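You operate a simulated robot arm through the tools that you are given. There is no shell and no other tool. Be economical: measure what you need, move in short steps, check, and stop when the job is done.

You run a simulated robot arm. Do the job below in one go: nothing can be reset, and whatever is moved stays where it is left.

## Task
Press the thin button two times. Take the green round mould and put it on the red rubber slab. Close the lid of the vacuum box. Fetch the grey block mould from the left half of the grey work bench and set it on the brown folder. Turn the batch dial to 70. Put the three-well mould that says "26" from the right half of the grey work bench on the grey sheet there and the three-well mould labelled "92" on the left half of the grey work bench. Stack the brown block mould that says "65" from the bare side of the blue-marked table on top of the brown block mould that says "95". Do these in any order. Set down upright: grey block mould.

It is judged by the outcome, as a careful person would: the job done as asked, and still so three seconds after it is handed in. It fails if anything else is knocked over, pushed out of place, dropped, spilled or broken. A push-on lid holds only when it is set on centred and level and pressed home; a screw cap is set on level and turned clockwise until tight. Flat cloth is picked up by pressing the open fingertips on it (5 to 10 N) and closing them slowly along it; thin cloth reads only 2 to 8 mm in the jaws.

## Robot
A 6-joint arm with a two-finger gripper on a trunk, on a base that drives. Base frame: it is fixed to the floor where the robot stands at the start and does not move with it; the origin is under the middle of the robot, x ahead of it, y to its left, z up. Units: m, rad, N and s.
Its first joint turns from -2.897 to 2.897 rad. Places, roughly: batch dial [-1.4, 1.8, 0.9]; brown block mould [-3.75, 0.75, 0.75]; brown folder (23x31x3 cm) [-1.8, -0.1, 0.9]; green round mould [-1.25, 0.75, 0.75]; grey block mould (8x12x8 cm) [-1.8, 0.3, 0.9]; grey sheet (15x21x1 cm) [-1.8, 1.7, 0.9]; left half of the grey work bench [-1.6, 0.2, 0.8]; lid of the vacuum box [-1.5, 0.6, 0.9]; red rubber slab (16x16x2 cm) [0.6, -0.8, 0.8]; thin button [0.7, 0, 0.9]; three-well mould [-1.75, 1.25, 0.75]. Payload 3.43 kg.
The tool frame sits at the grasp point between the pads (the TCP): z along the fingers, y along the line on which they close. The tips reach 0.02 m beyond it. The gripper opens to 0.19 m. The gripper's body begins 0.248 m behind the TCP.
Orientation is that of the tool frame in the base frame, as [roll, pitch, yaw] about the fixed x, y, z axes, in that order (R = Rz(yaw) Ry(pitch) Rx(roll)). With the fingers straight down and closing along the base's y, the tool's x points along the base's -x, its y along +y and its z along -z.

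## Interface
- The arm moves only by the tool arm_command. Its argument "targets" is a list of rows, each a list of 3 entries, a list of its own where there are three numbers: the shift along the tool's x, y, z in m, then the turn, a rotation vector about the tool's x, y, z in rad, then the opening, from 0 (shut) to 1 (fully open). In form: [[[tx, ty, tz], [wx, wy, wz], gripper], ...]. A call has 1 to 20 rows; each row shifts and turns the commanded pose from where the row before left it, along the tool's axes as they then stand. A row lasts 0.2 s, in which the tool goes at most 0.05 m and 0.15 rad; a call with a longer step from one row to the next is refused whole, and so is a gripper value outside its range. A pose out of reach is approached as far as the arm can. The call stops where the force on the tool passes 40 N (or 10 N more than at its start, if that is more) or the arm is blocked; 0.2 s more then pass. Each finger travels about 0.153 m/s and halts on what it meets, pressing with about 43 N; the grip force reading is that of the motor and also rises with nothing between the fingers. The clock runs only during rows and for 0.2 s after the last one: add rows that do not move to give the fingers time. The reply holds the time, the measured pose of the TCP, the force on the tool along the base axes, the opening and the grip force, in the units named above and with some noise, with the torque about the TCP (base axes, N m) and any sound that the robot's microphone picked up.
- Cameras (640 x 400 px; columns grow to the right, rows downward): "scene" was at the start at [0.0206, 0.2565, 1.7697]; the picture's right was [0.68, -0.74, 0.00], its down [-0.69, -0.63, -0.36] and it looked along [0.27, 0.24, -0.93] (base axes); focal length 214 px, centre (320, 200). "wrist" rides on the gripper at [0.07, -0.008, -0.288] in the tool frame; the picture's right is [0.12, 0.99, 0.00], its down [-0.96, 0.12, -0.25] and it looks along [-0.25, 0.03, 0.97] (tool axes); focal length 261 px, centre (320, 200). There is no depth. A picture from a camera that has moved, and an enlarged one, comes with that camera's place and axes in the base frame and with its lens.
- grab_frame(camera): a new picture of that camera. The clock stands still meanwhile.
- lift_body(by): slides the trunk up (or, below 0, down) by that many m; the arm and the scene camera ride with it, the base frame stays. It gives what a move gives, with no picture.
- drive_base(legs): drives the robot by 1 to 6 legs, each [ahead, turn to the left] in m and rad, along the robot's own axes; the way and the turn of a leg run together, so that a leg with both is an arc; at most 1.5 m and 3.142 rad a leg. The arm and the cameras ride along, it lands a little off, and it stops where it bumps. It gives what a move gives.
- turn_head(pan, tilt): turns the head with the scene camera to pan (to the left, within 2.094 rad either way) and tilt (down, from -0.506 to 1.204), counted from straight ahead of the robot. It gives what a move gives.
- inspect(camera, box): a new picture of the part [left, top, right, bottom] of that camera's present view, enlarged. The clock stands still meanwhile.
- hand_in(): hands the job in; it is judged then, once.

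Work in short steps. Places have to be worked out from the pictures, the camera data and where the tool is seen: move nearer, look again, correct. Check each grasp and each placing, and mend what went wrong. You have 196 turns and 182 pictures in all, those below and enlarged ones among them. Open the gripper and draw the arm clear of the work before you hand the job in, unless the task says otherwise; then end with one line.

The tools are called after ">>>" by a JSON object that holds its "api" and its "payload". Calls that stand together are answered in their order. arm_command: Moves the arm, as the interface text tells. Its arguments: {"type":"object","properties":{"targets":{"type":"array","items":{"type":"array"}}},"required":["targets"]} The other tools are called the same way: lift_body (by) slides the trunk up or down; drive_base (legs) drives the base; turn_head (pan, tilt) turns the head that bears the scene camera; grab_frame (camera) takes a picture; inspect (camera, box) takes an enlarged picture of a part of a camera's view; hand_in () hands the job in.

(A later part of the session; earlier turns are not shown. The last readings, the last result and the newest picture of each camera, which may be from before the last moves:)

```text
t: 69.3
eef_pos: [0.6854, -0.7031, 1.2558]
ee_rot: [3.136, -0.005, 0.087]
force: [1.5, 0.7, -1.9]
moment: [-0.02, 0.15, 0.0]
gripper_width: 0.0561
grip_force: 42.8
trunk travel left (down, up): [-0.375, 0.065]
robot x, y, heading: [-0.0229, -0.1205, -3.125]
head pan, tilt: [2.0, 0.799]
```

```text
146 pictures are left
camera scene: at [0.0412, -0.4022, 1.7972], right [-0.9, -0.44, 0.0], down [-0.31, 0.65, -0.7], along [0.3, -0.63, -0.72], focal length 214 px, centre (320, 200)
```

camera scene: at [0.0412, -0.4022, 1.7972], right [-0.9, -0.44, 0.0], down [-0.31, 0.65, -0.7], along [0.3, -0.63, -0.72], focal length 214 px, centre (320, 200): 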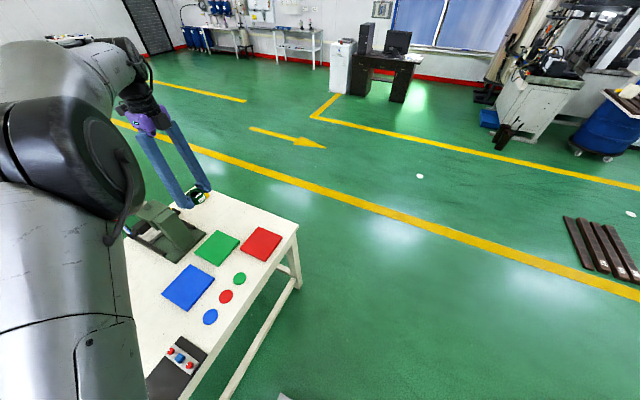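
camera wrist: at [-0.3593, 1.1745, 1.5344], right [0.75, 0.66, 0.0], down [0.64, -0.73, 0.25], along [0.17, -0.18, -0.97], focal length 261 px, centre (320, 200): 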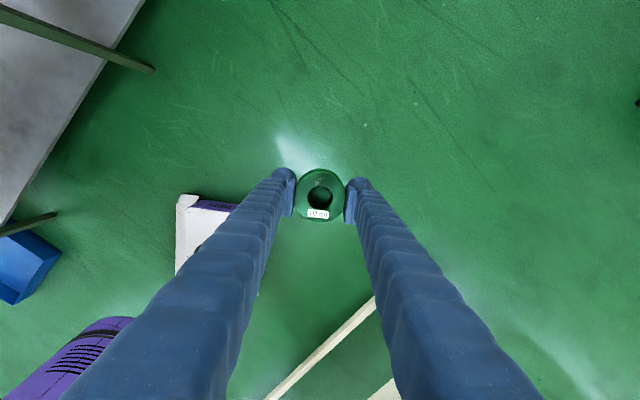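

Slab at about (0.562, -0.813). I move over it at z≈1.05 and look with the wrist camera.

>>> {"api": "arm_command", "payload": {"targets": [[[-0.0264, 0.0202, 0.02], [0, 0, 0], 0.2], [[-0.0264, 0.0202, 0.02], [0, 0, 0], 0.2], [[-0.0264, 0.0202, 0.03], [0, 0, 0], 0.2], [[-0.0264, 0.0202, 0.03], [0, 0, 0], 0.2], [[-0.0264, 0.0202, 0.03], [0, 0, 0], 0.2], [[0, 0, 0.04], [0, 0, 0.087], 0.2], [[0, 0, 0.03], [0, 0, 0], 0.2], [[0, 0, 0], [0, 0, 0], 0.2]]}}

>>> {"api": "grab_frame", "payload": {"camera": "wrist"}}

>>> {"api": "grab_frame", "payload": {"camera": "scene"}}

```text
t: 71.1
eef_pos: [0.5606, -0.8163, 1.0567]
ee_rot: [3.135, -0.006, 0.002]
force: [0.1, -0.8, -2.1]
moment: [-0.01, 0.0, 0.0]
gripper_width: 0.0561
grip_force: 42.8
trunk travel left (down, up): [-0.375, 0.065]
robot x, y, heading: [-0.0233, -0.1203, -3.123]
head pan, tilt: [2.0, 0.799]
```

```text
145 pictures are left
camera wrist: at [0.6301, -0.8067, 1.345], right [0.12, -0.99, 0.01], down [-0.96, -0.12, 0.24], along [-0.24, -0.03, -0.97], focal length 261 px, centre (320, 200)
```

wrist: 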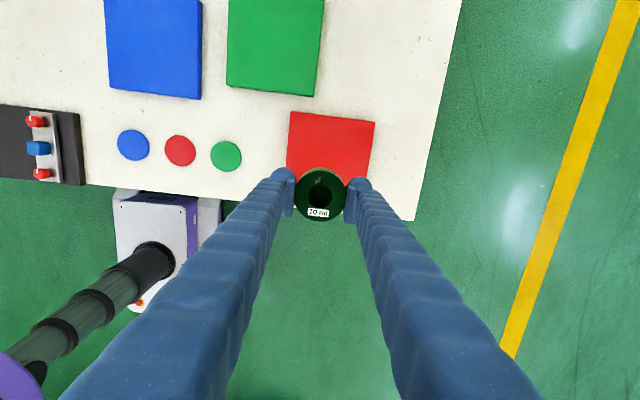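

```text
144 pictures are left
camera scene: at [0.0385, -0.4027, 1.7973], right [-0.9, -0.44, 0.0], down [-0.31, 0.65, -0.7], along [0.3, -0.63, -0.72], focal length 214 px, centre (320, 200)
```

scene: 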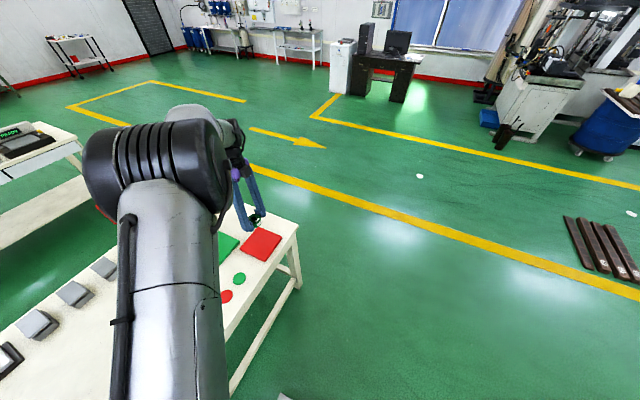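

Slab centre reads (0.596, -0.828) from the wrist view. I correct and go lower to check again.

>>> {"api": "arm_command", "payload": {"targets": [[[0.018, 0.006, 0.035], [0, 0, 0], 0.2], [[0.017, 0.006, 0.035], [0, 0, 0], 0.2], [[0, 0, 0.03], [0, 0, 0], 0.2], [[0, 0, 0], [0, 0, 0], 0.2]]}}

>>> {"api": "grab_frame", "payload": {"camera": "wrist"}}

```text
t: 72.1
eef_pos: [0.5971, -0.8291, 0.9573]
ee_rot: [3.137, -0.007, 0.001]
force: [-0.2, -0.3, -2.0]
moment: [0.01, 0.01, -0.03]
gripper_width: 0.0561
grip_force: 42.5
trunk travel left (down, up): [-0.375, 0.065]
robot x, y, heading: [-0.0227, -0.1179, -3.124]
head pan, tilt: [2.0, 0.799]
```

```text
143 pictures are left
camera wrist: at [0.6662, -0.8192, 1.2465], right [0.12, -0.99, 0.01], down [-0.96, -0.12, 0.24], along [-0.24, -0.03, -0.97], focal length 261 px, centre (320, 200)
```

wrist: 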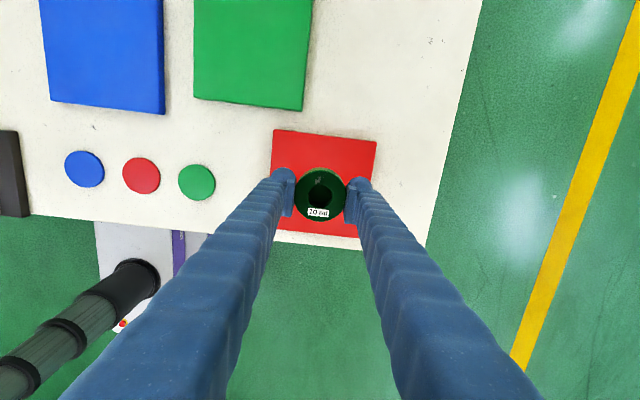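

Nearly centred (slab centre ≈ (0.590, -0.829)). I descend and feel for contact in small steps.

>>> {"api": "arm_command", "payload": {"targets": [[[-0.006, 0, 0.035], [0, 0, 0], 0.2], [[0, 0, 0.025], [0, 0, 0], 0.2], [[0, 0, 0], [0, 0, 0], 0.2]]}}

>>> {"api": "arm_command", "payload": {"targets": [[[0, 0, 0.006], [0, 0, 0], 0.2], [[0, 0, 0.006], [0, 0, 0], 0.2], [[0, 0, 0], [0, 0, 0], 0.2]]}}

>>> {"api": "grab_frame", "payload": {"camera": "wrist"}}

```text
t: 72.9
eef_pos: [0.5933, -0.8281, 0.8989]
ee_rot: [3.136, -0.006, 0.0]
force: [-0.1, 0.3, -0.9]
moment: [0.01, -0.01, -0.01]
gripper_width: 0.0562
grip_force: 43.1
trunk travel left (down, up): [-0.375, 0.065]
robot x, y, heading: [-0.0221, -0.1143, -3.118]
head pan, tilt: [2.0, 0.799]
```

```text
t: 73.7
eef_pos: [0.593, -0.8285, 0.8857]
ee_rot: [3.137, -0.006, 0.002]
force: [0.3, 0.1, -1.5]
moment: [0.0, -0.03, 0.02]
gripper_width: 0.0563
grip_force: 42.6
trunk travel left (down, up): [-0.375, 0.065]
robot x, y, heading: [-0.0216, -0.115, -3.122]
head pan, tilt: [2.0, 0.799]
```

```text
142 pictures are left
camera wrist: at [0.6613, -0.8193, 1.1745], right [0.12, -0.99, 0.01], down [-0.96, -0.12, 0.24], along [-0.24, -0.04, -0.97], focal length 261 px, centre (320, 200)
```

wrist: 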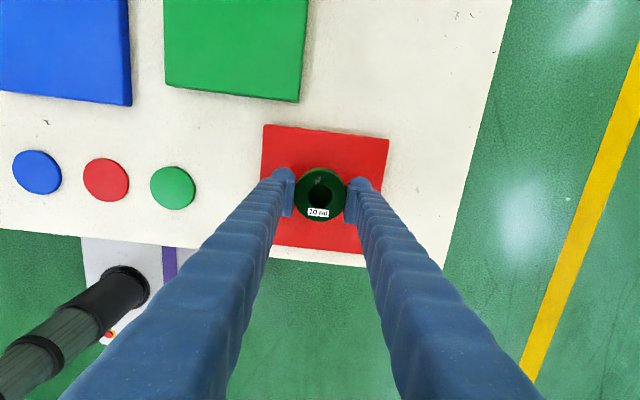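

Still no contact at z 0.886; I continue down in small steps.

>>> {"api": "arm_command", "payload": {"targets": [[[0, 0, 0.006], [0, 0, 0], 0.2], [[0, 0, 0.005], [0, 0, 0], 0.2], [[0, 0, 0.004], [0, 0, 0], 0.2], [[0, 0, 0], [0, 0, 0], 0.2]]}}

```text
t: 74.7
eef_pos: [0.5927, -0.8295, 0.8713]
ee_rot: [3.137, -0.008, 0.0]
force: [0.0, 0.0, -1.5]
moment: [-0.03, 0.02, -0.02]
gripper_width: 0.0559
grip_force: 43.5
trunk travel left (down, up): [-0.375, 0.065]
robot x, y, heading: [-0.0236, -0.1194, -3.115]
head pan, tilt: [2.0, 0.799]
```

>>> {"api": "arm_command", "payload": {"targets": [[[0, 0, 0.004], [0, 0, 0], 0.2], [[0, 0, 0.003], [0, 0, 0], 0.2], [[0, 0, 0.003], [0, 0, 0], 0.2], [[0, 0, 0], [0, 0, 0], 0.2]]}}

>>> {"api": "grab_frame", "payload": {"camera": "wrist"}}

```text
t: 75.7
eef_pos: [0.5928, -0.8297, 0.8651]
ee_rot: [3.135, -0.011, 0.001]
force: [-2.6, 4.8, 25.7]
moment: [0.64, 0.59, -0.02]
gripper_width: 0.0559
grip_force: 43.1
trunk travel left (down, up): [-0.375, 0.065]
robot x, y, heading: [-0.0232, -0.1194, -3.118]
head pan, tilt: [2.0, 0.799]
```

```text
141 pictures are left
camera wrist: at [0.6603, -0.8185, 1.1528], right [0.12, -0.99, 0.01], down [-0.96, -0.11, 0.24], along [-0.24, -0.04, -0.97], focal length 261 px, centre (320, 200)
```

wrist: 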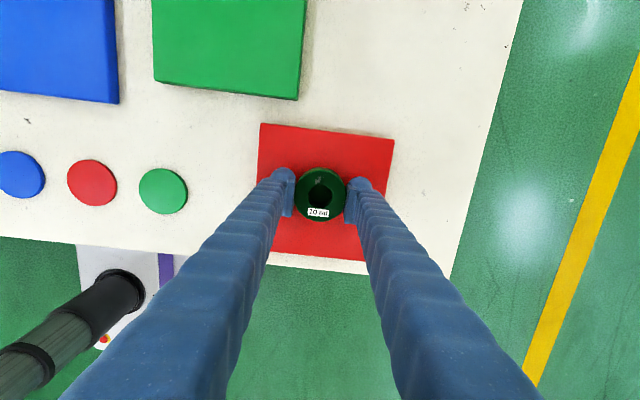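

Contact (26 N), centred on the slab. I relieve 2 mm, open and rise.

>>> {"api": "arm_command", "payload": {"targets": [[[0, 0, -0.002], [0, 0, 0], 0.2], [[0, 0, 0], [0, 0, 0], 0.35], [[0, 0, 0], [0, 0, 0], 0.45], [[0, 0, 0], [0, 0, 0], 0.45], [[0, 0, -0.03], [0, 0, 0], 0.45], [[0, 0, -0.04], [0, 0, 0], 0.45], [[0, 0, -0.05], [0, 0, 0], 0.45], [[0, 0, -0.05], [0, 0, 0], 0.45], [[0, 0, 0], [0, 0, 0], 0.45]]}}

>>> {"api": "grab_frame", "payload": {"camera": "wrist"}}

```text
t: 77.7
eef_pos: [0.5927, -0.8284, 1.0327]
ee_rot: [3.137, -0.007, 0.001]
force: [-0.5, 0.3, 0.6]
moment: [0.0, -0.04, -0.03]
gripper_width: 0.0854
grip_force: 0.0
trunk travel left (down, up): [-0.375, 0.065]
robot x, y, heading: [-0.0228, -0.1205, -3.123]
head pan, tilt: [2.0, 0.799]
```

```text
140 pictures are left
camera wrist: at [0.6614, -0.8191, 1.3219], right [0.12, -0.99, 0.01], down [-0.96, -0.12, 0.24], along [-0.24, -0.03, -0.97], focal length 261 px, centre (320, 200)
```

wrist: 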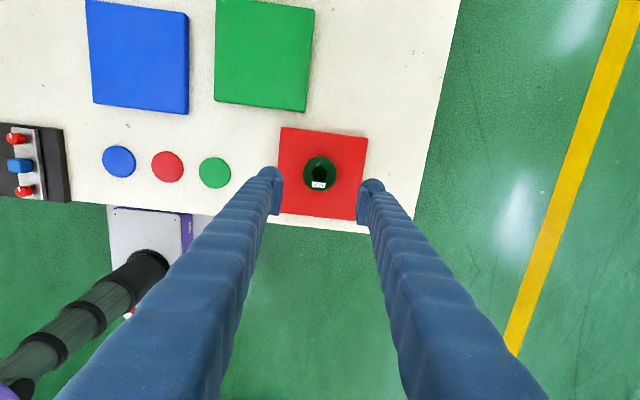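

The green mould sits centred on the red slab. Next the THIN button: I raise and retract the arm, move off the table a bit, and turn left so that the button is rear-left.

>>> {"api": "arm_command", "payload": {"targets": [[[0, 0, -0.05], [0, 0, 0], 0.2], [[0, 0, -0.05], [0, 0, 0], 0.2], [[-0.025, -0.03, -0.03], [0, 0, 0], 0], [[-0.025, -0.03, -0.03], [0, 0, 0], 0], [[-0.025, -0.03, -0.02], [0, 0, 0], 0], [[-0.025, -0.03, -0.02], [0, 0, 0], 0]]}}

>>> {"api": "drive_base", "payload": {"legs": [[0.15, 0], [0, 0.29], [0, 0.29], [0, 0.28]]}}

>>> {"api": "grab_frame", "payload": {"camera": "scene"}}

```text
t: 79.1
eef_pos: [0.4885, -0.7058, 1.233]
ee_rot: [3.136, -0.009, 0.002]
force: [-0.6, 0.9, 0.5]
moment: [-0.1, -0.08, 0.0]
gripper_width: 0.0
grip_force: 33.9
trunk travel left (down, up): [-0.375, 0.065]
robot x, y, heading: [-0.0242, -0.1223, -3.124]
head pan, tilt: [2.0, 0.799]
```

```text
t: 84.7
eef_pos: [0.6057, -0.1143, 1.2208]
ee_rot: [-3.138, 0.004, 0.864]
force: [0.1, 0.8, 0.0]
moment: [-0.04, 0.03, 0.0]
gripper_width: 0.0002
grip_force: 34.4
trunk travel left (down, up): [-0.375, 0.065]
robot x, y, heading: [-0.1376, -0.1486, -2.261]
head pan, tilt: [2.0, 0.799]
```

```text
139 pictures are left
camera scene: at [0.1228, -0.2732, 1.8076], right [-0.07, -1.0, 0.0], down [-0.62, 0.04, -0.78], along [0.78, -0.06, -0.63], focal length 214 px, centre (320, 200)
```

scene: 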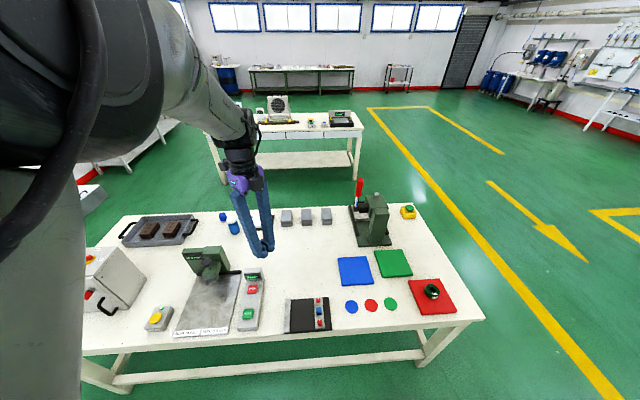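

The turn succeeded. I square the tool and move over the THIN button, then look.

>>> {"api": "arm_command", "payload": {"targets": [[[0, 0, 0], [0, 0, 0.144], 0], [[0, 0, 0], [0, 0, 0.144], 0], [[0, 0, 0], [0, 0, 0.144], 0], [[0, 0, 0], [0, 0, 0.144], 0], [[0, 0, 0], [0, 0, 0.144], 0], [[0, 0, 0], [0, 0, 0.144], 0], [[0.015, -0.038, 0.02], [0, 0, 0], 0], [[0.015, -0.038, 0.02], [0, 0, 0], 0], [[0.015, -0.038, 0.02], [0, 0, 0], 0], [[0, 0, 0.03], [0, 0, 0], 0], [[0, 0, 0], [0, 0, 0], 0]]}}

>>> {"api": "grab_frame", "payload": {"camera": "wrist"}}

>>> {"api": "grab_frame", "payload": {"camera": "scene"}}

```text
t: 87.1
eef_pos: [0.6314, -0.0541, 1.1283]
ee_rot: [-3.077, -0.006, 0.195]
force: [-0.1, -0.4, 0.0]
moment: [-0.03, -0.01, 0.03]
gripper_width: 0.0
grip_force: 34.3
out of reach, approached as far as the arm can: row 5, 6, 7, 8, 9
trunk travel left (down, up): [-0.375, 0.065]
robot x, y, heading: [-0.1381, -0.1509, -2.253]
head pan, tilt: [2.0, 0.799]
```

```text
138 pictures are left
camera wrist: at [0.7002, -0.0514, 1.4164], right [0.31, -0.95, -0.06], down [-0.92, -0.32, 0.23], along [-0.24, -0.01, -0.97], focal length 261 px, centre (320, 200)
```

wrist: 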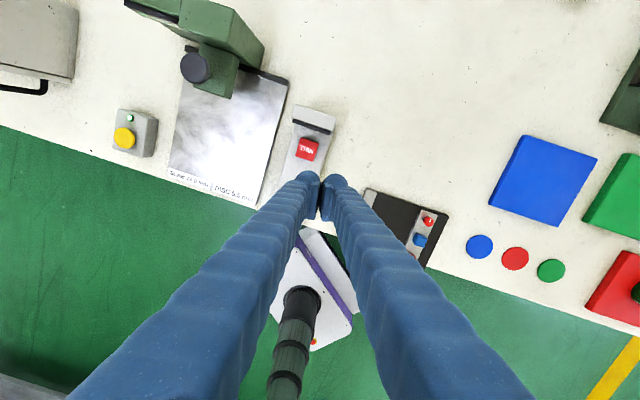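

```text
137 pictures are left
camera scene: at [0.1144, -0.2883, 1.7974], right [-0.26, -0.97, 0.0], down [-0.69, 0.19, -0.7], along [0.67, -0.18, -0.72], focal length 214 px, centre (320, 200)
```

scene: 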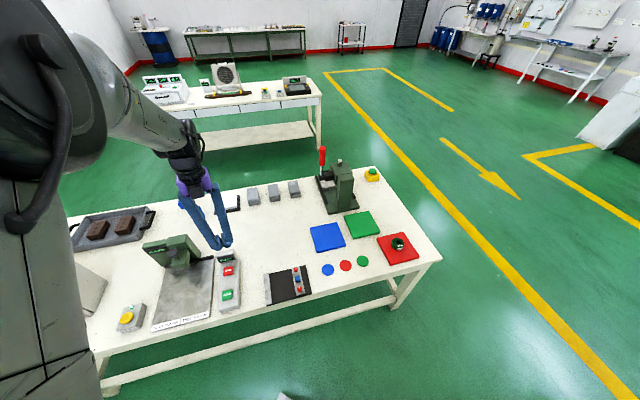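

The wrist's turn limit was reached; I back the rotation off by 0.35 rad so the commanded position is attainable.

>>> {"api": "arm_command", "payload": {"targets": [[[0, 0, 0], [0, 0, -0.12], 0], [[0, 0, 0], [0, 0, -0.12], 0], [[0, 0, 0], [0, 0, -0.12], 0], [[0, 0, 0], [0, 0, 0], 0], [[0, 0, 0], [0, 0, 0], 0]]}}

>>> {"api": "grab_frame", "payload": {"camera": "wrist"}}

```text
t: 88.3
eef_pos: [0.6303, -0.054, 1.1268]
ee_rot: [-3.082, -0.029, 0.555]
force: [0.3, 0.1, 1.0]
moment: [0.03, 0.0, 0.02]
gripper_width: 0.0
grip_force: 34.0
trunk travel left (down, up): [-0.375, 0.065]
robot x, y, heading: [-0.1424, -0.1473, -2.261]
head pan, tilt: [2.0, 0.799]
```

```text
136 pictures are left
camera wrist: at [0.6872, -0.0292, 1.4175], right [0.63, -0.78, -0.05], down [-0.75, -0.62, 0.21], along [-0.2, -0.09, -0.98], focal length 261 px, centre (320, 200)
```

wrist: 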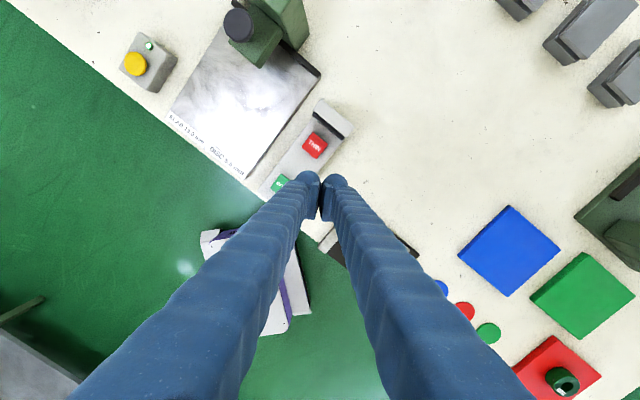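

Position is 6 cm short and slightly tilted; I level the tool and shift over the button at about (0.659, 0.001).

>>> {"api": "arm_command", "payload": {"targets": [[[0, 0, 0], [-0.06, -0.029, 0], 0], [[0.027, -0.016, 0.03], [0, 0, 0], 0], [[0.027, -0.0155, 0.03], [0, 0, 0], 0], [[0, 0, 0.03], [0, 0, 0], 0], [[0, 0, 0], [0, 0, 0], 0]]}}

>>> {"api": "grab_frame", "payload": {"camera": "wrist"}}

>>> {"api": "inspect", "payload": {"camera": "scene", "box": [140, 200, 300, 340]}}

```text
t: 89.5
eef_pos: [0.6601, 0.0017, 1.0363]
ee_rot: [3.14, -0.001, 0.556]
force: [-0.2, -0.4, -0.1]
moment: [0.08, 0.03, 0.02]
gripper_width: 0.0
grip_force: 34.1
trunk travel left (down, up): [-0.375, 0.065]
robot x, y, heading: [-0.1361, -0.1474, -2.262]
head pan, tilt: [2.0, 0.799]
```

```text
135 pictures are left
camera wrist: at [0.7155, 0.0446, 1.325], right [0.63, -0.78, 0.0], down [-0.76, -0.61, 0.25], along [-0.19, -0.16, -0.97], focal length 261 px, centre (320, 200)
```

wrist: 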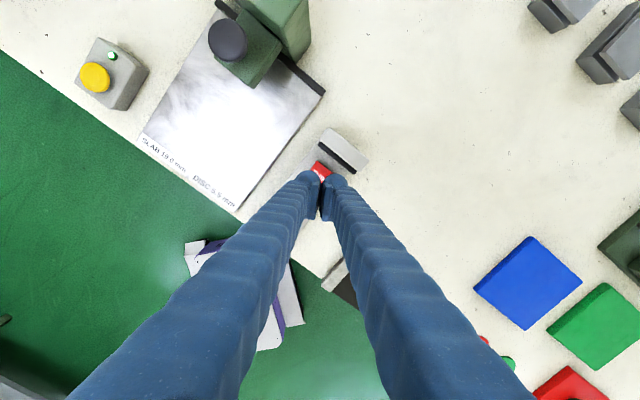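

```text
2.86 times, centred on (220, 270) of scene
camera zoom: at [0.1151, -0.2889, 1.7972], right [-0.26, -0.97, 0.0], down [-0.69, 0.19, -0.7], along [0.67, -0.18, -0.72], focal length 613 px, centre (606, 0)
```

zoom: 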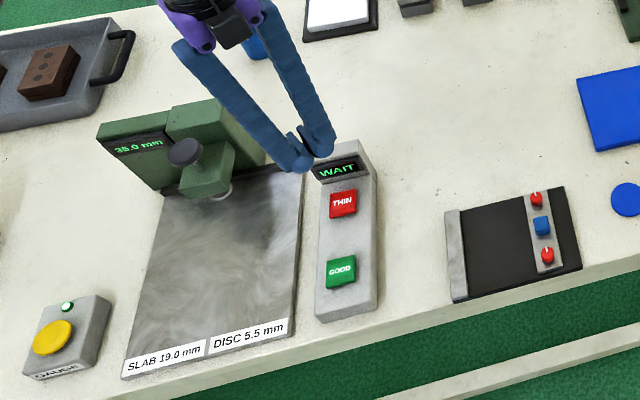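

The button is right below, slightly nearer the front. I shift 1 cm toward −x and lower to 0.94, checking.

>>> {"api": "arm_command", "payload": {"targets": [[[-0.009, -0.005, 0.03], [0, 0, 0], 0], [[0, 0, 0.035], [0, 0, 0], 0], [[0, 0, 0.03], [0, 0, 0], 0], [[0, 0, 0], [0, 0, 0], 0]]}}

>>> {"api": "inspect", "payload": {"camera": "scene", "box": [180, 220, 260, 320]}}

>>> {"api": "inspect", "payload": {"camera": "wrist", "box": [240, 120, 400, 240]}}

```text
t: 90.5
eef_pos: [0.6499, 0.0001, 0.9426]
ee_rot: [3.14, -0.001, 0.556]
force: [-0.4, 0.6, 0.4]
moment: [0.02, -0.02, 0.03]
gripper_width: 0.0
grip_force: 34.1
trunk travel left (down, up): [-0.375, 0.065]
robot x, y, heading: [-0.1398, -0.1464, -2.261]
head pan, tilt: [2.0, 0.799]
```

```text
4.00 times, centred on (220, 270) of scene
camera zoom: at [0.1144, -0.2887, 1.7974], right [-0.26, -0.97, 0.0], down [-0.69, 0.19, -0.7], along [0.67, -0.18, -0.72], focal length 858 px, centre (720, -80)
```

zoom: 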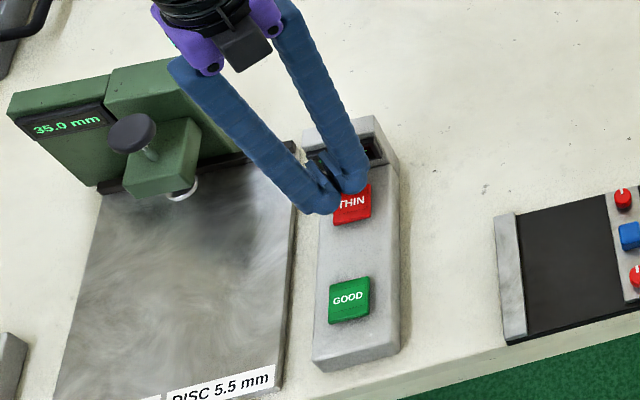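

```text
3.33 times, centred on (320, 180) of wrist
camera zoom: at [0.7052, 0.0445, 1.2308], right [0.63, -0.78, 0.0], down [-0.76, -0.61, 0.25], along [-0.19, -0.16, -0.97], focal length 869 px, centre (320, 267)
```

zoom: 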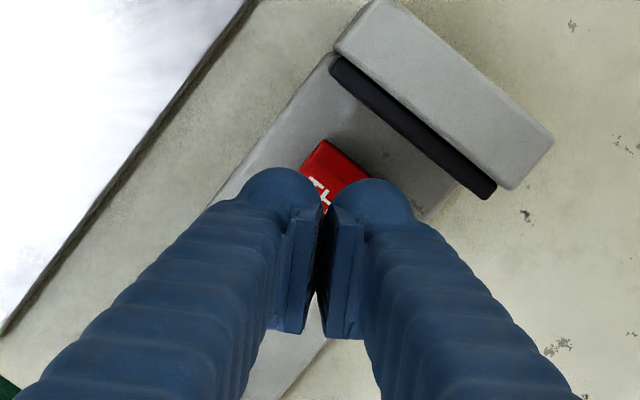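

The tips are over the button. I descend in small steps to press it, watching force.

>>> {"api": "arm_command", "payload": {"targets": [[[0.006, 0, 0.01], [0, 0, 0], 0], [[0, 0, 0.008], [0, 0, 0], 0], [[0, 0, 0.006], [0, 0, 0], 0], [[0, 0, 0], [0, 0, 0], 0]]}}

>>> {"api": "arm_command", "payload": {"targets": [[[0, 0, 0.005], [0, 0, 0], 0], [[0, 0, 0.004], [0, 0, 0], 0], [[0, 0, 0], [0, 0, 0], 0]]}}

```text
t: 91.5
eef_pos: [0.6545, 0.004, 0.9175]
ee_rot: [3.14, 0.0, 0.556]
force: [1.1, -0.2, -0.7]
moment: [0.03, 0.0, -0.03]
gripper_width: 0.0
grip_force: 34.0
trunk travel left (down, up): [-0.375, 0.065]
robot x, y, heading: [-0.1422, -0.1477, -2.262]
head pan, tilt: [2.0, 0.799]
```

```text
t: 92.3
eef_pos: [0.6549, 0.0036, 0.9094]
ee_rot: [3.141, -0.001, 0.557]
force: [0.1, 0.0, -0.6]
moment: [-0.02, -0.02, -0.03]
gripper_width: 0.0
grip_force: 34.5
trunk travel left (down, up): [-0.375, 0.065]
robot x, y, heading: [-0.142, -0.1472, -2.263]
head pan, tilt: [2.0, 0.799]
```

>>> {"api": "arm_command", "payload": {"targets": [[[0, 0, 0.004], [0, 0, 0], 0], [[0, 0, 0.004], [0, 0, 0], 0], [[0, 0, 0.003], [0, 0, 0], 0], [[0, 0, 0], [0, 0, 0], 0]]}}

>>> {"api": "inspect", "payload": {"camera": "scene", "box": [180, 220, 260, 320]}}

```text
t: 93.3
eef_pos: [0.6535, 0.0037, 0.8975]
ee_rot: [3.139, 0.001, 0.557]
force: [-0.1, 1.3, -0.5]
moment: [0.0, -0.02, -0.01]
gripper_width: 0.0
grip_force: 34.2
trunk travel left (down, up): [-0.375, 0.065]
robot x, y, heading: [-0.139, -0.1487, -2.265]
head pan, tilt: [2.0, 0.799]
```

```text
4.00 times, centred on (220, 270) of scene
camera zoom: at [0.1145, -0.2883, 1.7973], right [-0.26, -0.97, 0.0], down [-0.69, 0.19, -0.7], along [0.67, -0.18, -0.72], focal length 858 px, centre (720, -80)
```

zoom: 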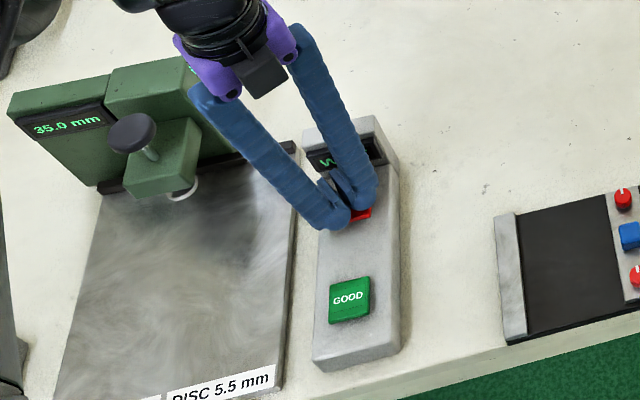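

Tips cover the button, not yet touching. I continue down.

>>> {"api": "arm_command", "payload": {"targets": [[[0, 0, 0.004], [0, 0, 0], 0], [[0, 0, 0.003], [0, 0, 0], 0], [[0, 0, 0.003], [0, 0, 0], 0], [[0, 0, 0], [0, 0, 0], 0]]}}

```text
t: 94.3
eef_pos: [0.6552, 0.0034, 0.8889]
ee_rot: [3.14, 0.0, 0.557]
force: [-1.6, 1.4, 3.7]
moment: [0.02, 0.04, -0.01]
gripper_width: 0.006
grip_force: 34.8
trunk travel left (down, up): [-0.375, 0.065]
robot x, y, heading: [-0.1423, -0.1471, -2.264]
head pan, tilt: [2.0, 0.799]
heard: click
```

A click: first press. I rise clear and look, before pressing a second time.

>>> {"api": "arm_command", "payload": {"targets": [[[0, 0, -0.01], [0, 0, 0], 0], [[0, 0, -0.01], [0, 0, 0], 0], [[0, 0, 0], [0, 0, 0], 0]]}}

>>> {"api": "inspect", "payload": {"camera": "scene", "box": [180, 220, 260, 320]}}

>>> {"api": "arm_command", "payload": {"targets": [[[0, 0, 0.01], [0, 0, 0], 0], [[0, 0, 0.004], [0, 0, 0], 0], [[0, 0, 0.003], [0, 0, 0], 0], [[0, 0, 0.003], [0, 0, 0], 0], [[0, 0, 0], [0, 0, 0], 0]]}}

```text
t: 95.1
eef_pos: [0.6546, 0.0033, 0.9077]
ee_rot: [3.14, 0.0, 0.558]
force: [0.0, 0.0, -0.1]
moment: [-0.02, 0.0, 0.0]
gripper_width: 0.0
grip_force: 34.7
trunk travel left (down, up): [-0.375, 0.065]
robot x, y, heading: [-0.1398, -0.15, -2.262]
head pan, tilt: [2.0, 0.799]
```

```text
4.00 times, centred on (220, 270) of scene
camera zoom: at [0.1146, -0.2881, 1.7973], right [-0.26, -0.97, 0.0], down [-0.69, 0.19, -0.7], along [0.67, -0.18, -0.72], focal length 858 px, centre (720, -80)
```

zoom: 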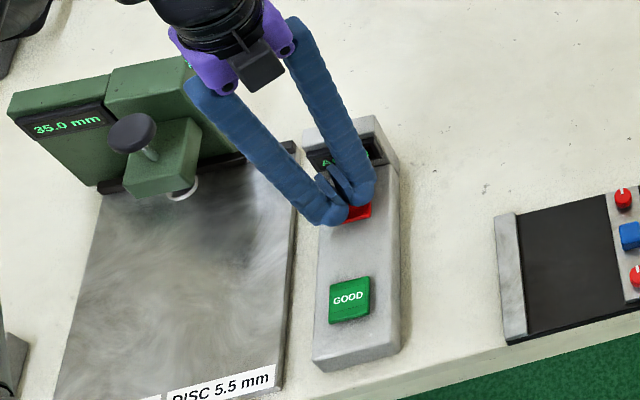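

```text
t: 96.3
eef_pos: [0.6535, 0.0032, 0.8885]
ee_rot: [3.139, 0.001, 0.557]
force: [-1.4, -1.0, 3.4]
moment: [-0.02, 0.02, -0.03]
gripper_width: 0.0058
grip_force: 34.4
trunk travel left (down, up): [-0.375, 0.065]
robot x, y, heading: [-0.1377, -0.1506, -2.263]
head pan, tilt: [2.0, 0.799]
heard: click
```

Second click heard. I lift the arm well clear and check the display.

>>> {"api": "arm_command", "payload": {"targets": [[[0, 0, -0.02], [0, 0, 0], 0], [[0, 0, -0.045], [0, 0, 0], 0], [[0, 0, -0.05], [0, 0, 0], 0], [[0, 0, -0.05], [0, 0, 0], 0], [[0, 0, -0.05], [0, 0, 0], 0], [[0, 0, -0.05], [0, 0, 0], 0], [[0, 0, -0.05], [0, 0, 0], 0], [[0, 0, -0.03], [0, 0, 0], 0], [[0, 0, 0], [0, 0, 0], 0]]}}

>>> {"api": "inspect", "payload": {"camera": "scene", "box": [120, 200, 440, 340]}}

```text
t: 98.3
eef_pos: [0.6533, 0.0044, 1.232]
ee_rot: [3.139, 0.0, 0.556]
force: [0.1, -0.2, 0.1]
moment: [-0.02, 0.03, 0.0]
gripper_width: 0.0
grip_force: 34.3
trunk travel left (down, up): [-0.375, 0.065]
robot x, y, heading: [-0.1369, -0.1443, -2.261]
head pan, tilt: [2.0, 0.799]
```

```text
2.00 times, centred on (280, 270) of scene
camera zoom: at [0.1147, -0.2883, 1.7972], right [-0.26, -0.97, 0.0], down [-0.69, 0.19, -0.7], along [0.67, -0.18, -0.72], focal length 429 px, centre (400, 60)
```

zoom: 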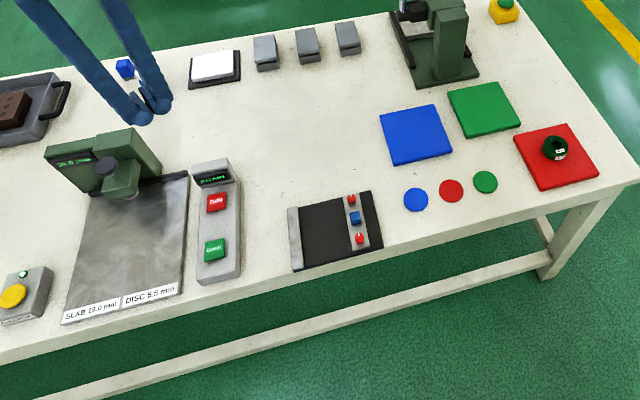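

The display should be read: I zoom in.

>>> {"api": "inspect", "payload": {"camera": "scene", "box": [200, 270, 260, 310]}}

```text
10.00 times, centred on (230, 290) of scene
camera zoom: at [0.1147, -0.2883, 1.7972], right [-0.26, -0.97, 0.0], down [-0.69, 0.19, -0.7], along [0.67, -0.18, -0.72], focal length 2145 px, centre (1220, -700)
```

zoom: 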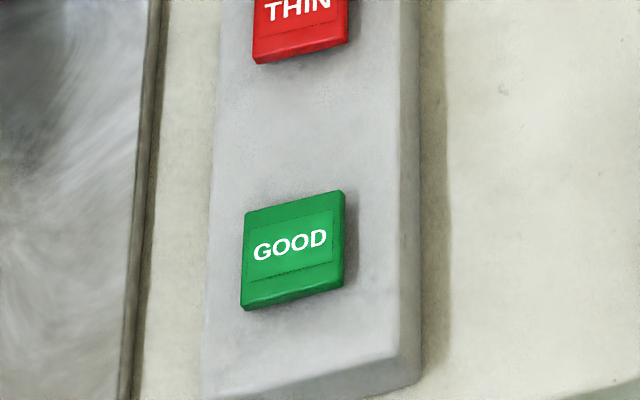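

Two clicks registered. Now to the grey bench: turn left in small legs, back across, and straighten with the bench behind.

>>> {"api": "drive_base", "payload": {"legs": [[0.1, 0], [0, 0.31], [0, 0.31], [0, 0.31], [0, 0.31], [0, 0.31]]}}

```text
t: 104.9
eef_pos: [0.0006, 0.5548, 1.2339]
ee_rot: [3.138, 0.0, 1.68]
force: [0.0, -0.5, 0.8]
moment: [0.11, 0.01, 0.01]
gripper_width: 0.0
grip_force: 34.2
trunk travel left (down, up): [-0.375, 0.065]
robot x, y, heading: [-0.1395, -0.1989, -1.095]
head pan, tilt: [2.0, 0.799]
stopped in leg 5: the robot was blocked; the commanded pose is now the measured one
```

Continue the turn and drive back.

>>> {"api": "drive_base", "payload": {"legs": [[0, 0.3]]}}

>>> {"api": "drive_base", "payload": {"legs": [[-0.5, 0]]}}

>>> {"api": "drive_base", "payload": {"legs": [[0, 0.3], [0, 0.3], [0, 0.2]]}}

```text
t: 106.6
eef_pos: [-0.2297, 0.5632, 1.231]
ee_rot: [3.14, 0.002, 1.983]
force: [0.0, 0.1, -0.6]
moment: [-0.03, -0.05, 0.02]
gripper_width: 0.0001
grip_force: 34.3
trunk travel left (down, up): [-0.375, 0.065]
robot x, y, heading: [-0.1235, -0.1858, -0.793]
head pan, tilt: [2.0, 0.799]
```

```text
t: 110.5
eef_pos: [-0.585, 0.9195, 1.2332]
ee_rot: [3.14, 0.0, 1.988]
force: [-0.2, 0.3, 0.4]
moment: [0.02, -0.03, 0.02]
gripper_width: 0.0
grip_force: 34.1
trunk travel left (down, up): [-0.375, 0.065]
robot x, y, heading: [-0.4782, 0.1637, -0.784]
head pan, tilt: [2.0, 0.799]
```

```text
t: 114.6
eef_pos: [-1.0914, 0.6131, 1.2345]
ee_rot: [3.139, -0.001, 2.79]
force: [-0.3, -0.7, 0.9]
moment: [-0.05, 0.07, -0.02]
gripper_width: 0.0
grip_force: 34.3
trunk travel left (down, up): [-0.375, 0.065]
robot x, y, heading: [-0.4803, 0.2149, 0.006]
head pan, tilt: [2.0, 0.799]
```

Heading 0 now. I back up 0.26 m to the bench and look with both cameras.

>>> {"api": "drive_base", "payload": {"legs": [[-0.26, 0]]}}

>>> {"api": "grab_frame", "payload": {"camera": "wrist"}}

>>> {"api": "grab_frame", "payload": {"camera": "scene"}}

```text
t: 117.0
eef_pos: [-1.3541, 0.6107, 1.234]
ee_rot: [3.139, 0.0, 2.792]
force: [0.2, -0.1, 0.4]
moment: [-0.01, -0.07, -0.02]
gripper_width: 0.0
grip_force: 34.1
trunk travel left (down, up): [-0.375, 0.065]
robot x, y, heading: [-0.7364, 0.2175, 0.009]
head pan, tilt: [2.0, 0.799]
```

```text
127 pictures are left
camera wrist: at [-1.4222, 0.6261, 1.5214], right [0.23, 0.97, 0.0], down [0.94, -0.22, 0.25], along [0.24, -0.05, -0.97], focal length 261 px, centre (320, 200)
```

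wrist: 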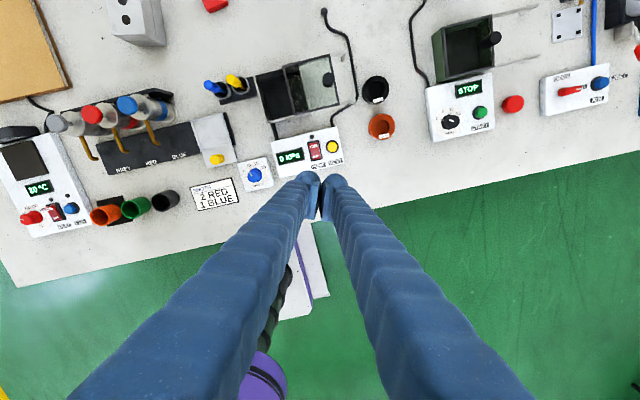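

```text
126 pictures are left
camera scene: at [-0.7974, 0.4981, 1.7973], right [0.91, 0.42, 0.0], down [0.3, -0.65, -0.7], along [-0.29, 0.63, -0.72], focal length 214 px, centre (320, 200)
```

scene: 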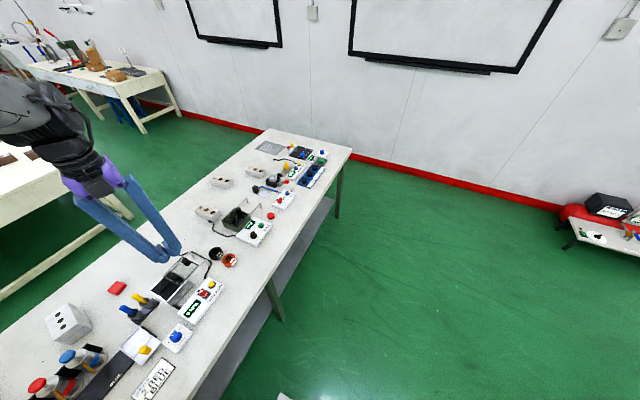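

Knob triangulates to (-1.524, 0.669, top z 0.93); the lid must slide toward -y by ~7 cm. I square the tool and place the closed fingers on the +y side of the knob, above it, and look.

>>> {"api": "arm_command", "payload": {"targets": [[[0, 0, 0], [0, 0, -0.117], 0], [[0, 0, 0], [0, 0, -0.117], 0], [[0, 0, 0], [0, 0, -0.116], 0], [[0.034, 0.021, 0.02], [0, 0, 0], 0], [[0.034, 0.021, 0.02], [0, 0, 0], 0], [[0.034, 0.021, 0.02], [0, 0, 0], 0], [[0.034, 0.021, 0.02], [0, 0, 0], 0], [[0.034, 0.021, 0.02], [0, 0, 0], 0], [[0, 0, 0.045], [0, 0, 0], 0], [[0, 0, 0.045], [0, 0, 0], 0], [[0, 0, 0.045], [0, 0, 0], 0], [[0, 0, 0], [0, 0, 0], 0]]}}

>>> {"api": "inspect", "payload": {"camera": "wrist", "box": [160, 80, 400, 230]}}

>>> {"api": "inspect", "payload": {"camera": "scene", "box": [120, 220, 250, 340]}}

```text
t: 119.6
eef_pos: [-1.5217, 0.7179, 0.9997]
ee_rot: [3.14, 0.001, -3.139]
force: [-0.9, -0.4, -0.1]
moment: [0.03, 0.05, 0.0]
gripper_width: 0.0
grip_force: 34.4
trunk travel left (down, up): [-0.375, 0.065]
robot x, y, heading: [-0.7413, 0.2186, 0.006]
head pan, tilt: [2.0, 0.799]
```

```text
2.67 times, centred on (280, 155) of wrist
camera zoom: at [-1.592, 0.7077, 1.2877], right [-0.12, 0.99, 0.0], down [0.96, 0.12, 0.25], along [0.25, 0.03, -0.97], focal length 695 px, centre (427, 320)
```

zoom: 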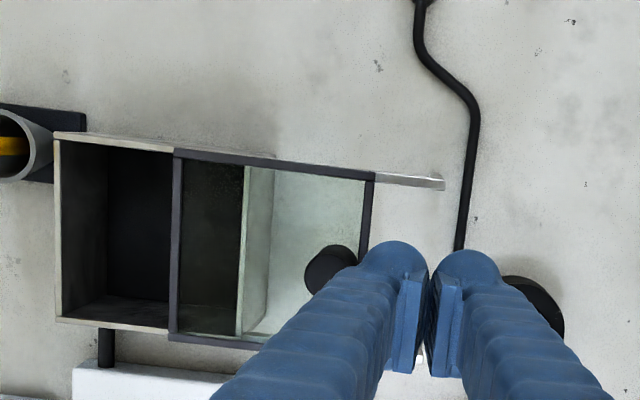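

```text
3.33 times, centred on (185, 280) of scene
camera zoom: at [-0.7964, 0.4983, 1.7974], right [0.91, 0.42, 0.0], down [0.3, -0.65, -0.7], along [-0.29, 0.63, -0.72], focal length 715 px, centre (770, -67)
```

zoom: 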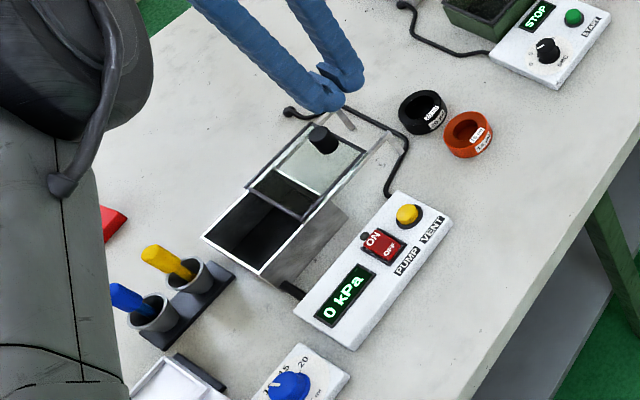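

Fingers are beside the knob on the +y side. I descend to tip z≈0.912 in steps.

>>> {"api": "arm_command", "payload": {"targets": [[[0, -0.005, 0.03], [0, 0, 0], 0], [[0, 0, 0.025], [0, 0, 0], 0], [[0, 0, 0.01], [0, 0, 0], 0], [[0, 0, 0], [0, 0, 0], 0]]}}

>>> {"api": "inspect", "payload": {"camera": "scene", "box": [140, 230, 230, 320]}}

>>> {"api": "inspect", "payload": {"camera": "wrist", "box": [160, 80, 400, 230]}}

```text
t: 120.6
eef_pos: [-1.5207, 0.7107, 0.9349]
ee_rot: [3.14, 0.001, -3.14]
force: [0.6, 0.5, 0.1]
moment: [0.02, 0.06, 0.0]
gripper_width: 0.0
grip_force: 34.7
trunk travel left (down, up): [-0.375, 0.065]
robot x, y, heading: [-0.7386, 0.2162, 0.007]
head pan, tilt: [2.0, 0.799]
```

```text
4.44 times, centred on (185, 275) of scene
camera zoom: at [-0.7968, 0.4984, 1.7973], right [0.91, 0.42, 0.0], down [0.3, -0.65, -0.7], along [-0.29, 0.63, -0.72], focal length 953 px, centre (920, -133)
```

zoom: 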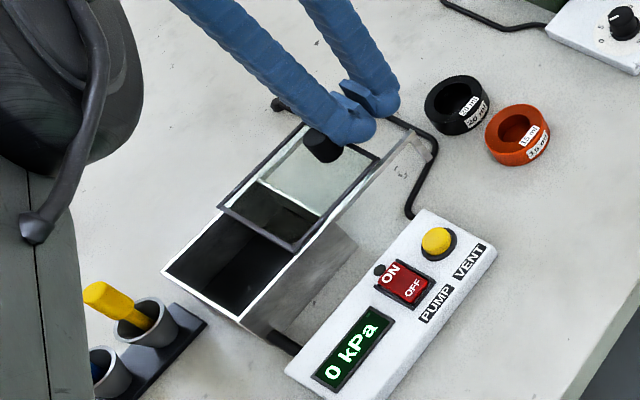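

```text
2.67 times, centred on (280, 155) of wrist
camera zoom: at [-1.5924, 0.7019, 1.2225], right [-0.12, 0.99, 0.0], down [0.96, 0.12, 0.25], along [0.25, 0.03, -0.97], focal length 695 px, centre (427, 320)
```

zoom: 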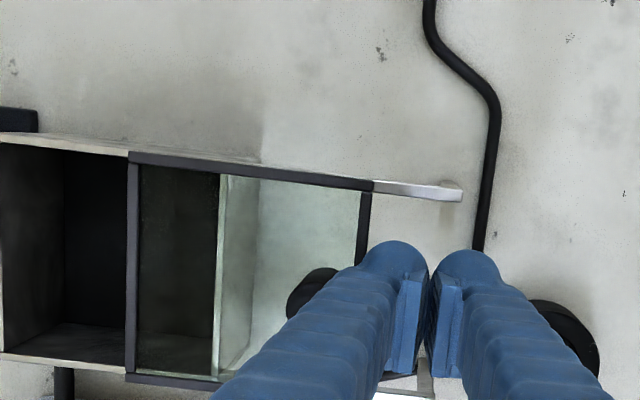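

Tip is about 15 mm below the knob's top. I push gently in -y.

>>> {"api": "arm_command", "payload": {"targets": [[[0, -0.012, 0], [0, 0, 0], 0], [[0, -0.012, 0], [0, 0, 0], 0], [[0, -0.01, 0], [0, 0, 0], 0], [[0, -0.01, 0], [0, 0, 0], 0], [[0, 0, 0], [0, 0, 0], 0]]}}

>>> {"api": "inspect", "payload": {"camera": "scene", "box": [140, 230, 230, 320]}}

```text
t: 121.8
eef_pos: [-1.523, 0.6669, 0.9335]
ee_rot: [3.139, 0.001, 3.141]
force: [0.6, -0.8, 0.5]
moment: [-0.01, 0.0, 0.0]
gripper_width: 0.0
grip_force: 34.7
trunk travel left (down, up): [-0.375, 0.065]
robot x, y, heading: [-0.7372, 0.2205, 0.004]
head pan, tilt: [2.0, 0.799]
```

```text
4.44 times, centred on (185, 275) of scene
camera zoom: at [-0.7968, 0.4984, 1.7973], right [0.91, 0.42, 0.0], down [0.3, -0.65, -0.7], along [-0.29, 0.63, -0.72], focal length 953 px, centre (920, -133)
```

zoom: 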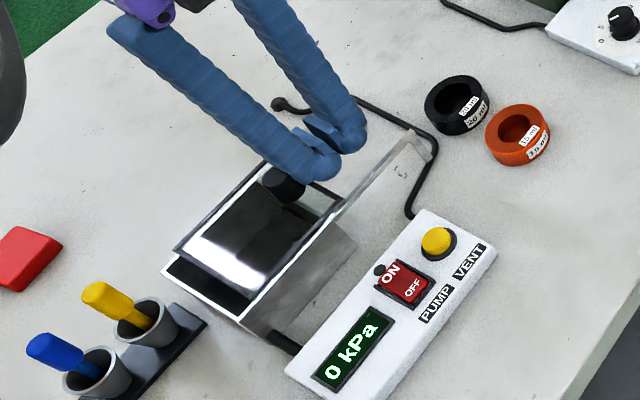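

The lid slides; I continue until it stops.

>>> {"api": "arm_command", "payload": {"targets": [[[0, -0.008, 0], [0, 0, 0], 0], [[0, -0.008, 0], [0, 0, 0], 0], [[0, -0.006, 0], [0, 0, 0], 0], [[0, 0, 0], [0, 0, 0], 0]]}}

>>> {"api": "inspect", "payload": {"camera": "scene", "box": [140, 230, 230, 320]}}

```text
t: 122.8
eef_pos: [-1.5218, 0.6481, 0.9347]
ee_rot: [3.14, -0.001, -3.141]
force: [-2.3, 12.4, -1.6]
moment: [-0.18, -0.01, -0.04]
gripper_width: 0.0001
grip_force: 33.8
trunk travel left (down, up): [-0.375, 0.065]
robot x, y, heading: [-0.7415, 0.2115, 0.005]
head pan, tilt: [2.0, 0.799]
```

```text
4.44 times, centred on (185, 275) of scene
camera zoom: at [-0.7972, 0.4995, 1.7971], right [0.91, 0.42, 0.0], down [0.3, -0.65, -0.7], along [-0.29, 0.63, -0.72], focal length 953 px, centre (920, -133)
```

zoom: 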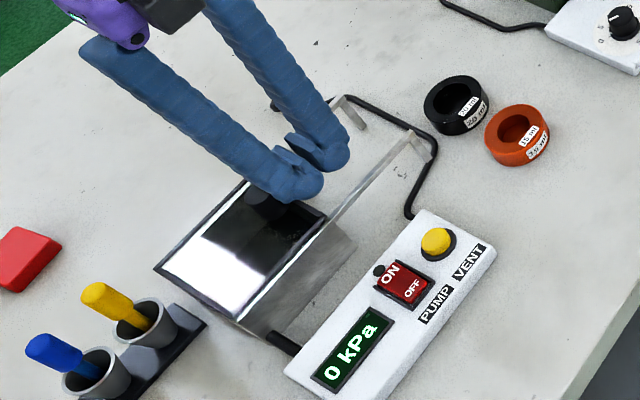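

The lid hit its stop (12 N) and covers the box. I back off and rise.

>>> {"api": "arm_command", "payload": {"targets": [[[0, 0.015, 0], [0, 0, 0], 0], [[0, 0.01, -0.02], [0, 0, 0], 0], [[0, 0, -0.05], [0, 0, 0], 0], [[0, 0, -0.05], [0, 0, 0], 0], [[0, 0, -0.05], [0, 0, 0], 0], [[0, 0, -0.05], [0, 0, 0], 0], [[0, 0, -0.05], [0, 0, 0], 0], [[0, 0, 0], [0, 0, 0], 0]]}}

>>> {"api": "grab_frame", "payload": {"camera": "wrist"}}

>>> {"api": "grab_frame", "payload": {"camera": "scene"}}

```text
t: 124.6
eef_pos: [-1.5229, 0.6697, 1.2039]
ee_rot: [3.141, 0.001, -3.14]
force: [0.4, 0.4, 0.4]
moment: [0.02, -0.04, -0.02]
gripper_width: 0.0001
grip_force: 34.8
trunk travel left (down, up): [-0.375, 0.065]
robot x, y, heading: [-0.7412, 0.2145, 0.008]
head pan, tilt: [2.0, 0.799]
```

```text
119 pictures are left
camera wrist: at [-1.5935, 0.6611, 1.4916], right [-0.12, 0.99, 0.0], down [0.96, 0.12, 0.25], along [0.25, 0.03, -0.97], focal length 261 px, centre (320, 200)
```

wrist: 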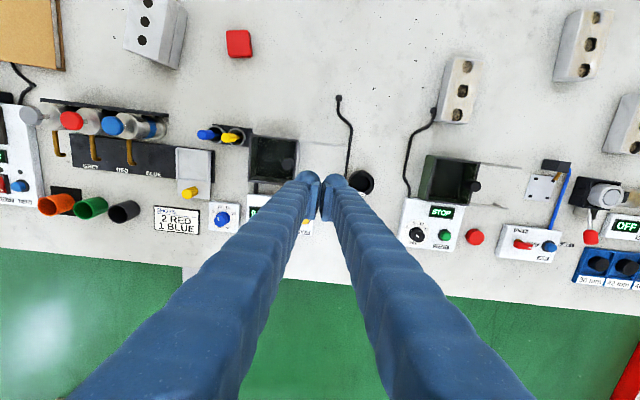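

```text
118 pictures are left
camera scene: at [-0.7975, 0.4984, 1.7972], right [0.91, 0.42, 0.0], down [0.3, -0.65, -0.7], along [-0.29, 0.63, -0.72], focal length 214 px, centre (320, 200)
```

scene: 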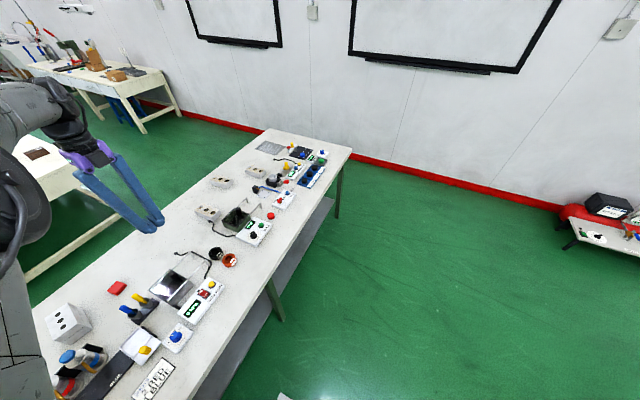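

Lid is closed. I enlarge the three-well moulds and the grey block mould to read labels.

>>> {"api": "inspect", "payload": {"camera": "wrist", "box": [420, 0, 640, 140]}}

>>> {"api": "inspect", "payload": {"camera": "scene", "box": [180, 120, 360, 240]}}

>>> {"api": "inspect", "payload": {"camera": "wrist", "box": [0, 0, 260, 160]}}

```text
2.86 times, centred on (530, 70) of wrist
camera zoom: at [-1.5935, 0.6611, 1.4916], right [-0.12, 0.99, 0.0], down [0.96, 0.12, 0.25], along [0.25, 0.03, -0.97], focal length 745 px, centre (-280, 571)
```

zoom: 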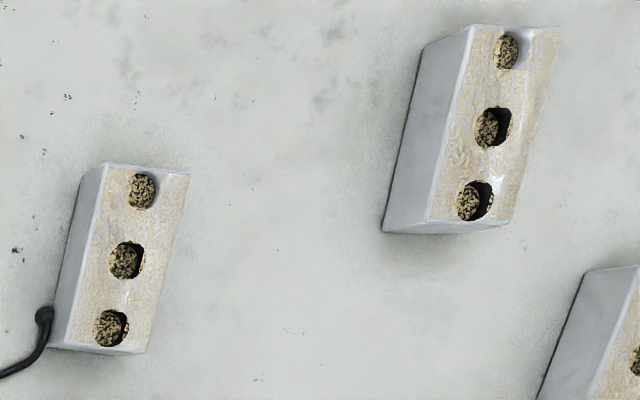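

```text
3.33 times, centred on (270, 180) of scene
camera zoom: at [-0.7975, 0.4984, 1.7972], right [0.91, 0.42, 0.0], down [0.3, -0.65, -0.7], along [-0.29, 0.63, -0.72], focal length 715 px, centre (487, 267)
```

zoom: 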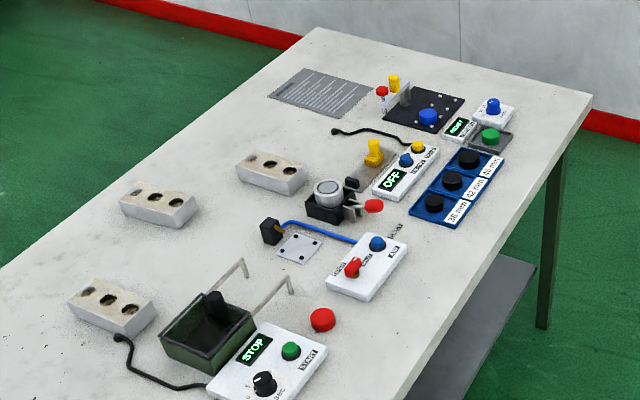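

```text
2.46 times, centred on (130, 80) of wrist
camera zoom: at [-1.5935, 0.6611, 1.4916], right [-0.12, 0.99, 0.0], down [0.96, 0.12, 0.25], along [0.25, 0.03, -0.97], focal length 642 px, centre (788, 495)
```

zoom: 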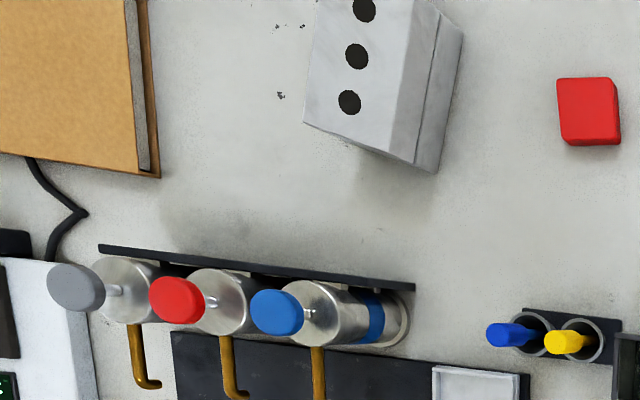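

The labels face the far side. I do the batch dial first (near side, far end): go forward, turn right in small legs, reverse along +y, turn back.

>>> {"api": "drive_base", "payload": {"legs": [[0.22, 0], [0, -0.3], [0, -0.3], [0, -0.3]]}}

>>> {"api": "drive_base", "payload": {"legs": [[0, -0.3], [0, -0.27]]}}

```text
t: 129.3
eef_pos: [-0.9368, 1.0213, 1.206]
ee_rot: [3.139, 0.001, 2.575]
force: [-1.3, 0.5, -0.7]
moment: [-0.09, -0.16, 0.02]
gripper_width: 0.0
grip_force: 34.8
trunk travel left (down, up): [-0.375, 0.065]
robot x, y, heading: [-0.5373, 0.1867, -0.571]
head pan, tilt: [2.0, 0.799]
stopped in leg 3: the robot was blocked; the commanded pose is now the measured one
```

```text
t: 131.9
eef_pos: [-0.5498, 1.1109, 1.2116]
ee_rot: [3.135, -0.007, 2.143]
force: [-0.5, 0.6, -0.3]
moment: [-0.12, -0.2, -0.01]
gripper_width: 0.0001
grip_force: 34.0
trunk travel left (down, up): [-0.375, 0.065]
robot x, y, heading: [-0.564, 0.1702, -1.011]
head pan, tilt: [2.0, 0.799]
stopped in leg 2: the robot was blocked; the commanded pose is now the measured one
```

>>> {"api": "drive_base", "payload": {"legs": [[0, -0.3]]}}

>>> {"api": "drive_base", "payload": {"legs": [[0, -0.24]]}}

>>> {"api": "drive_base", "payload": {"legs": [[-1.1, 0]]}}

```text
t: 133.7
eef_pos: [-0.2881, 1.0731, 1.2161]
ee_rot: [3.133, -0.012, 1.858]
force: [0.1, 0.6, -0.2]
moment: [-0.14, 0.06, 0.02]
gripper_width: 0.0001
grip_force: 34.5
trunk travel left (down, up): [-0.375, 0.065]
robot x, y, heading: [-0.5851, 0.1652, -1.292]
head pan, tilt: [2.0, 0.799]
stopped in leg 1: the robot was blocked; the commanded pose is now the measured one
```

```text
t: 135.2
eef_pos: [-0.1054, 0.9873, 1.2108]
ee_rot: [3.134, -0.006, 1.643]
force: [-0.8, 0.7, -0.1]
moment: [-0.16, -0.17, 0.01]
gripper_width: 0.0
grip_force: 34.2
trunk travel left (down, up): [-0.375, 0.065]
robot x, y, heading: [-0.5983, 0.1657, -1.52]
head pan, tilt: [2.0, 0.799]
stopped in leg 1: the robot was blocked; the commanded pose is now the measured one
```

```text
t: 142.8
eef_pos: [-0.1545, 2.0704, 1.2138]
ee_rot: [3.136, -0.007, 1.641]
force: [0.1, 0.5, 0.0]
moment: [-0.01, -0.08, 0.01]
gripper_width: 0.0
grip_force: 34.4
trunk travel left (down, up): [-0.375, 0.065]
robot x, y, heading: [-0.6492, 1.2488, -1.523]
head pan, tilt: [2.0, 0.799]
```

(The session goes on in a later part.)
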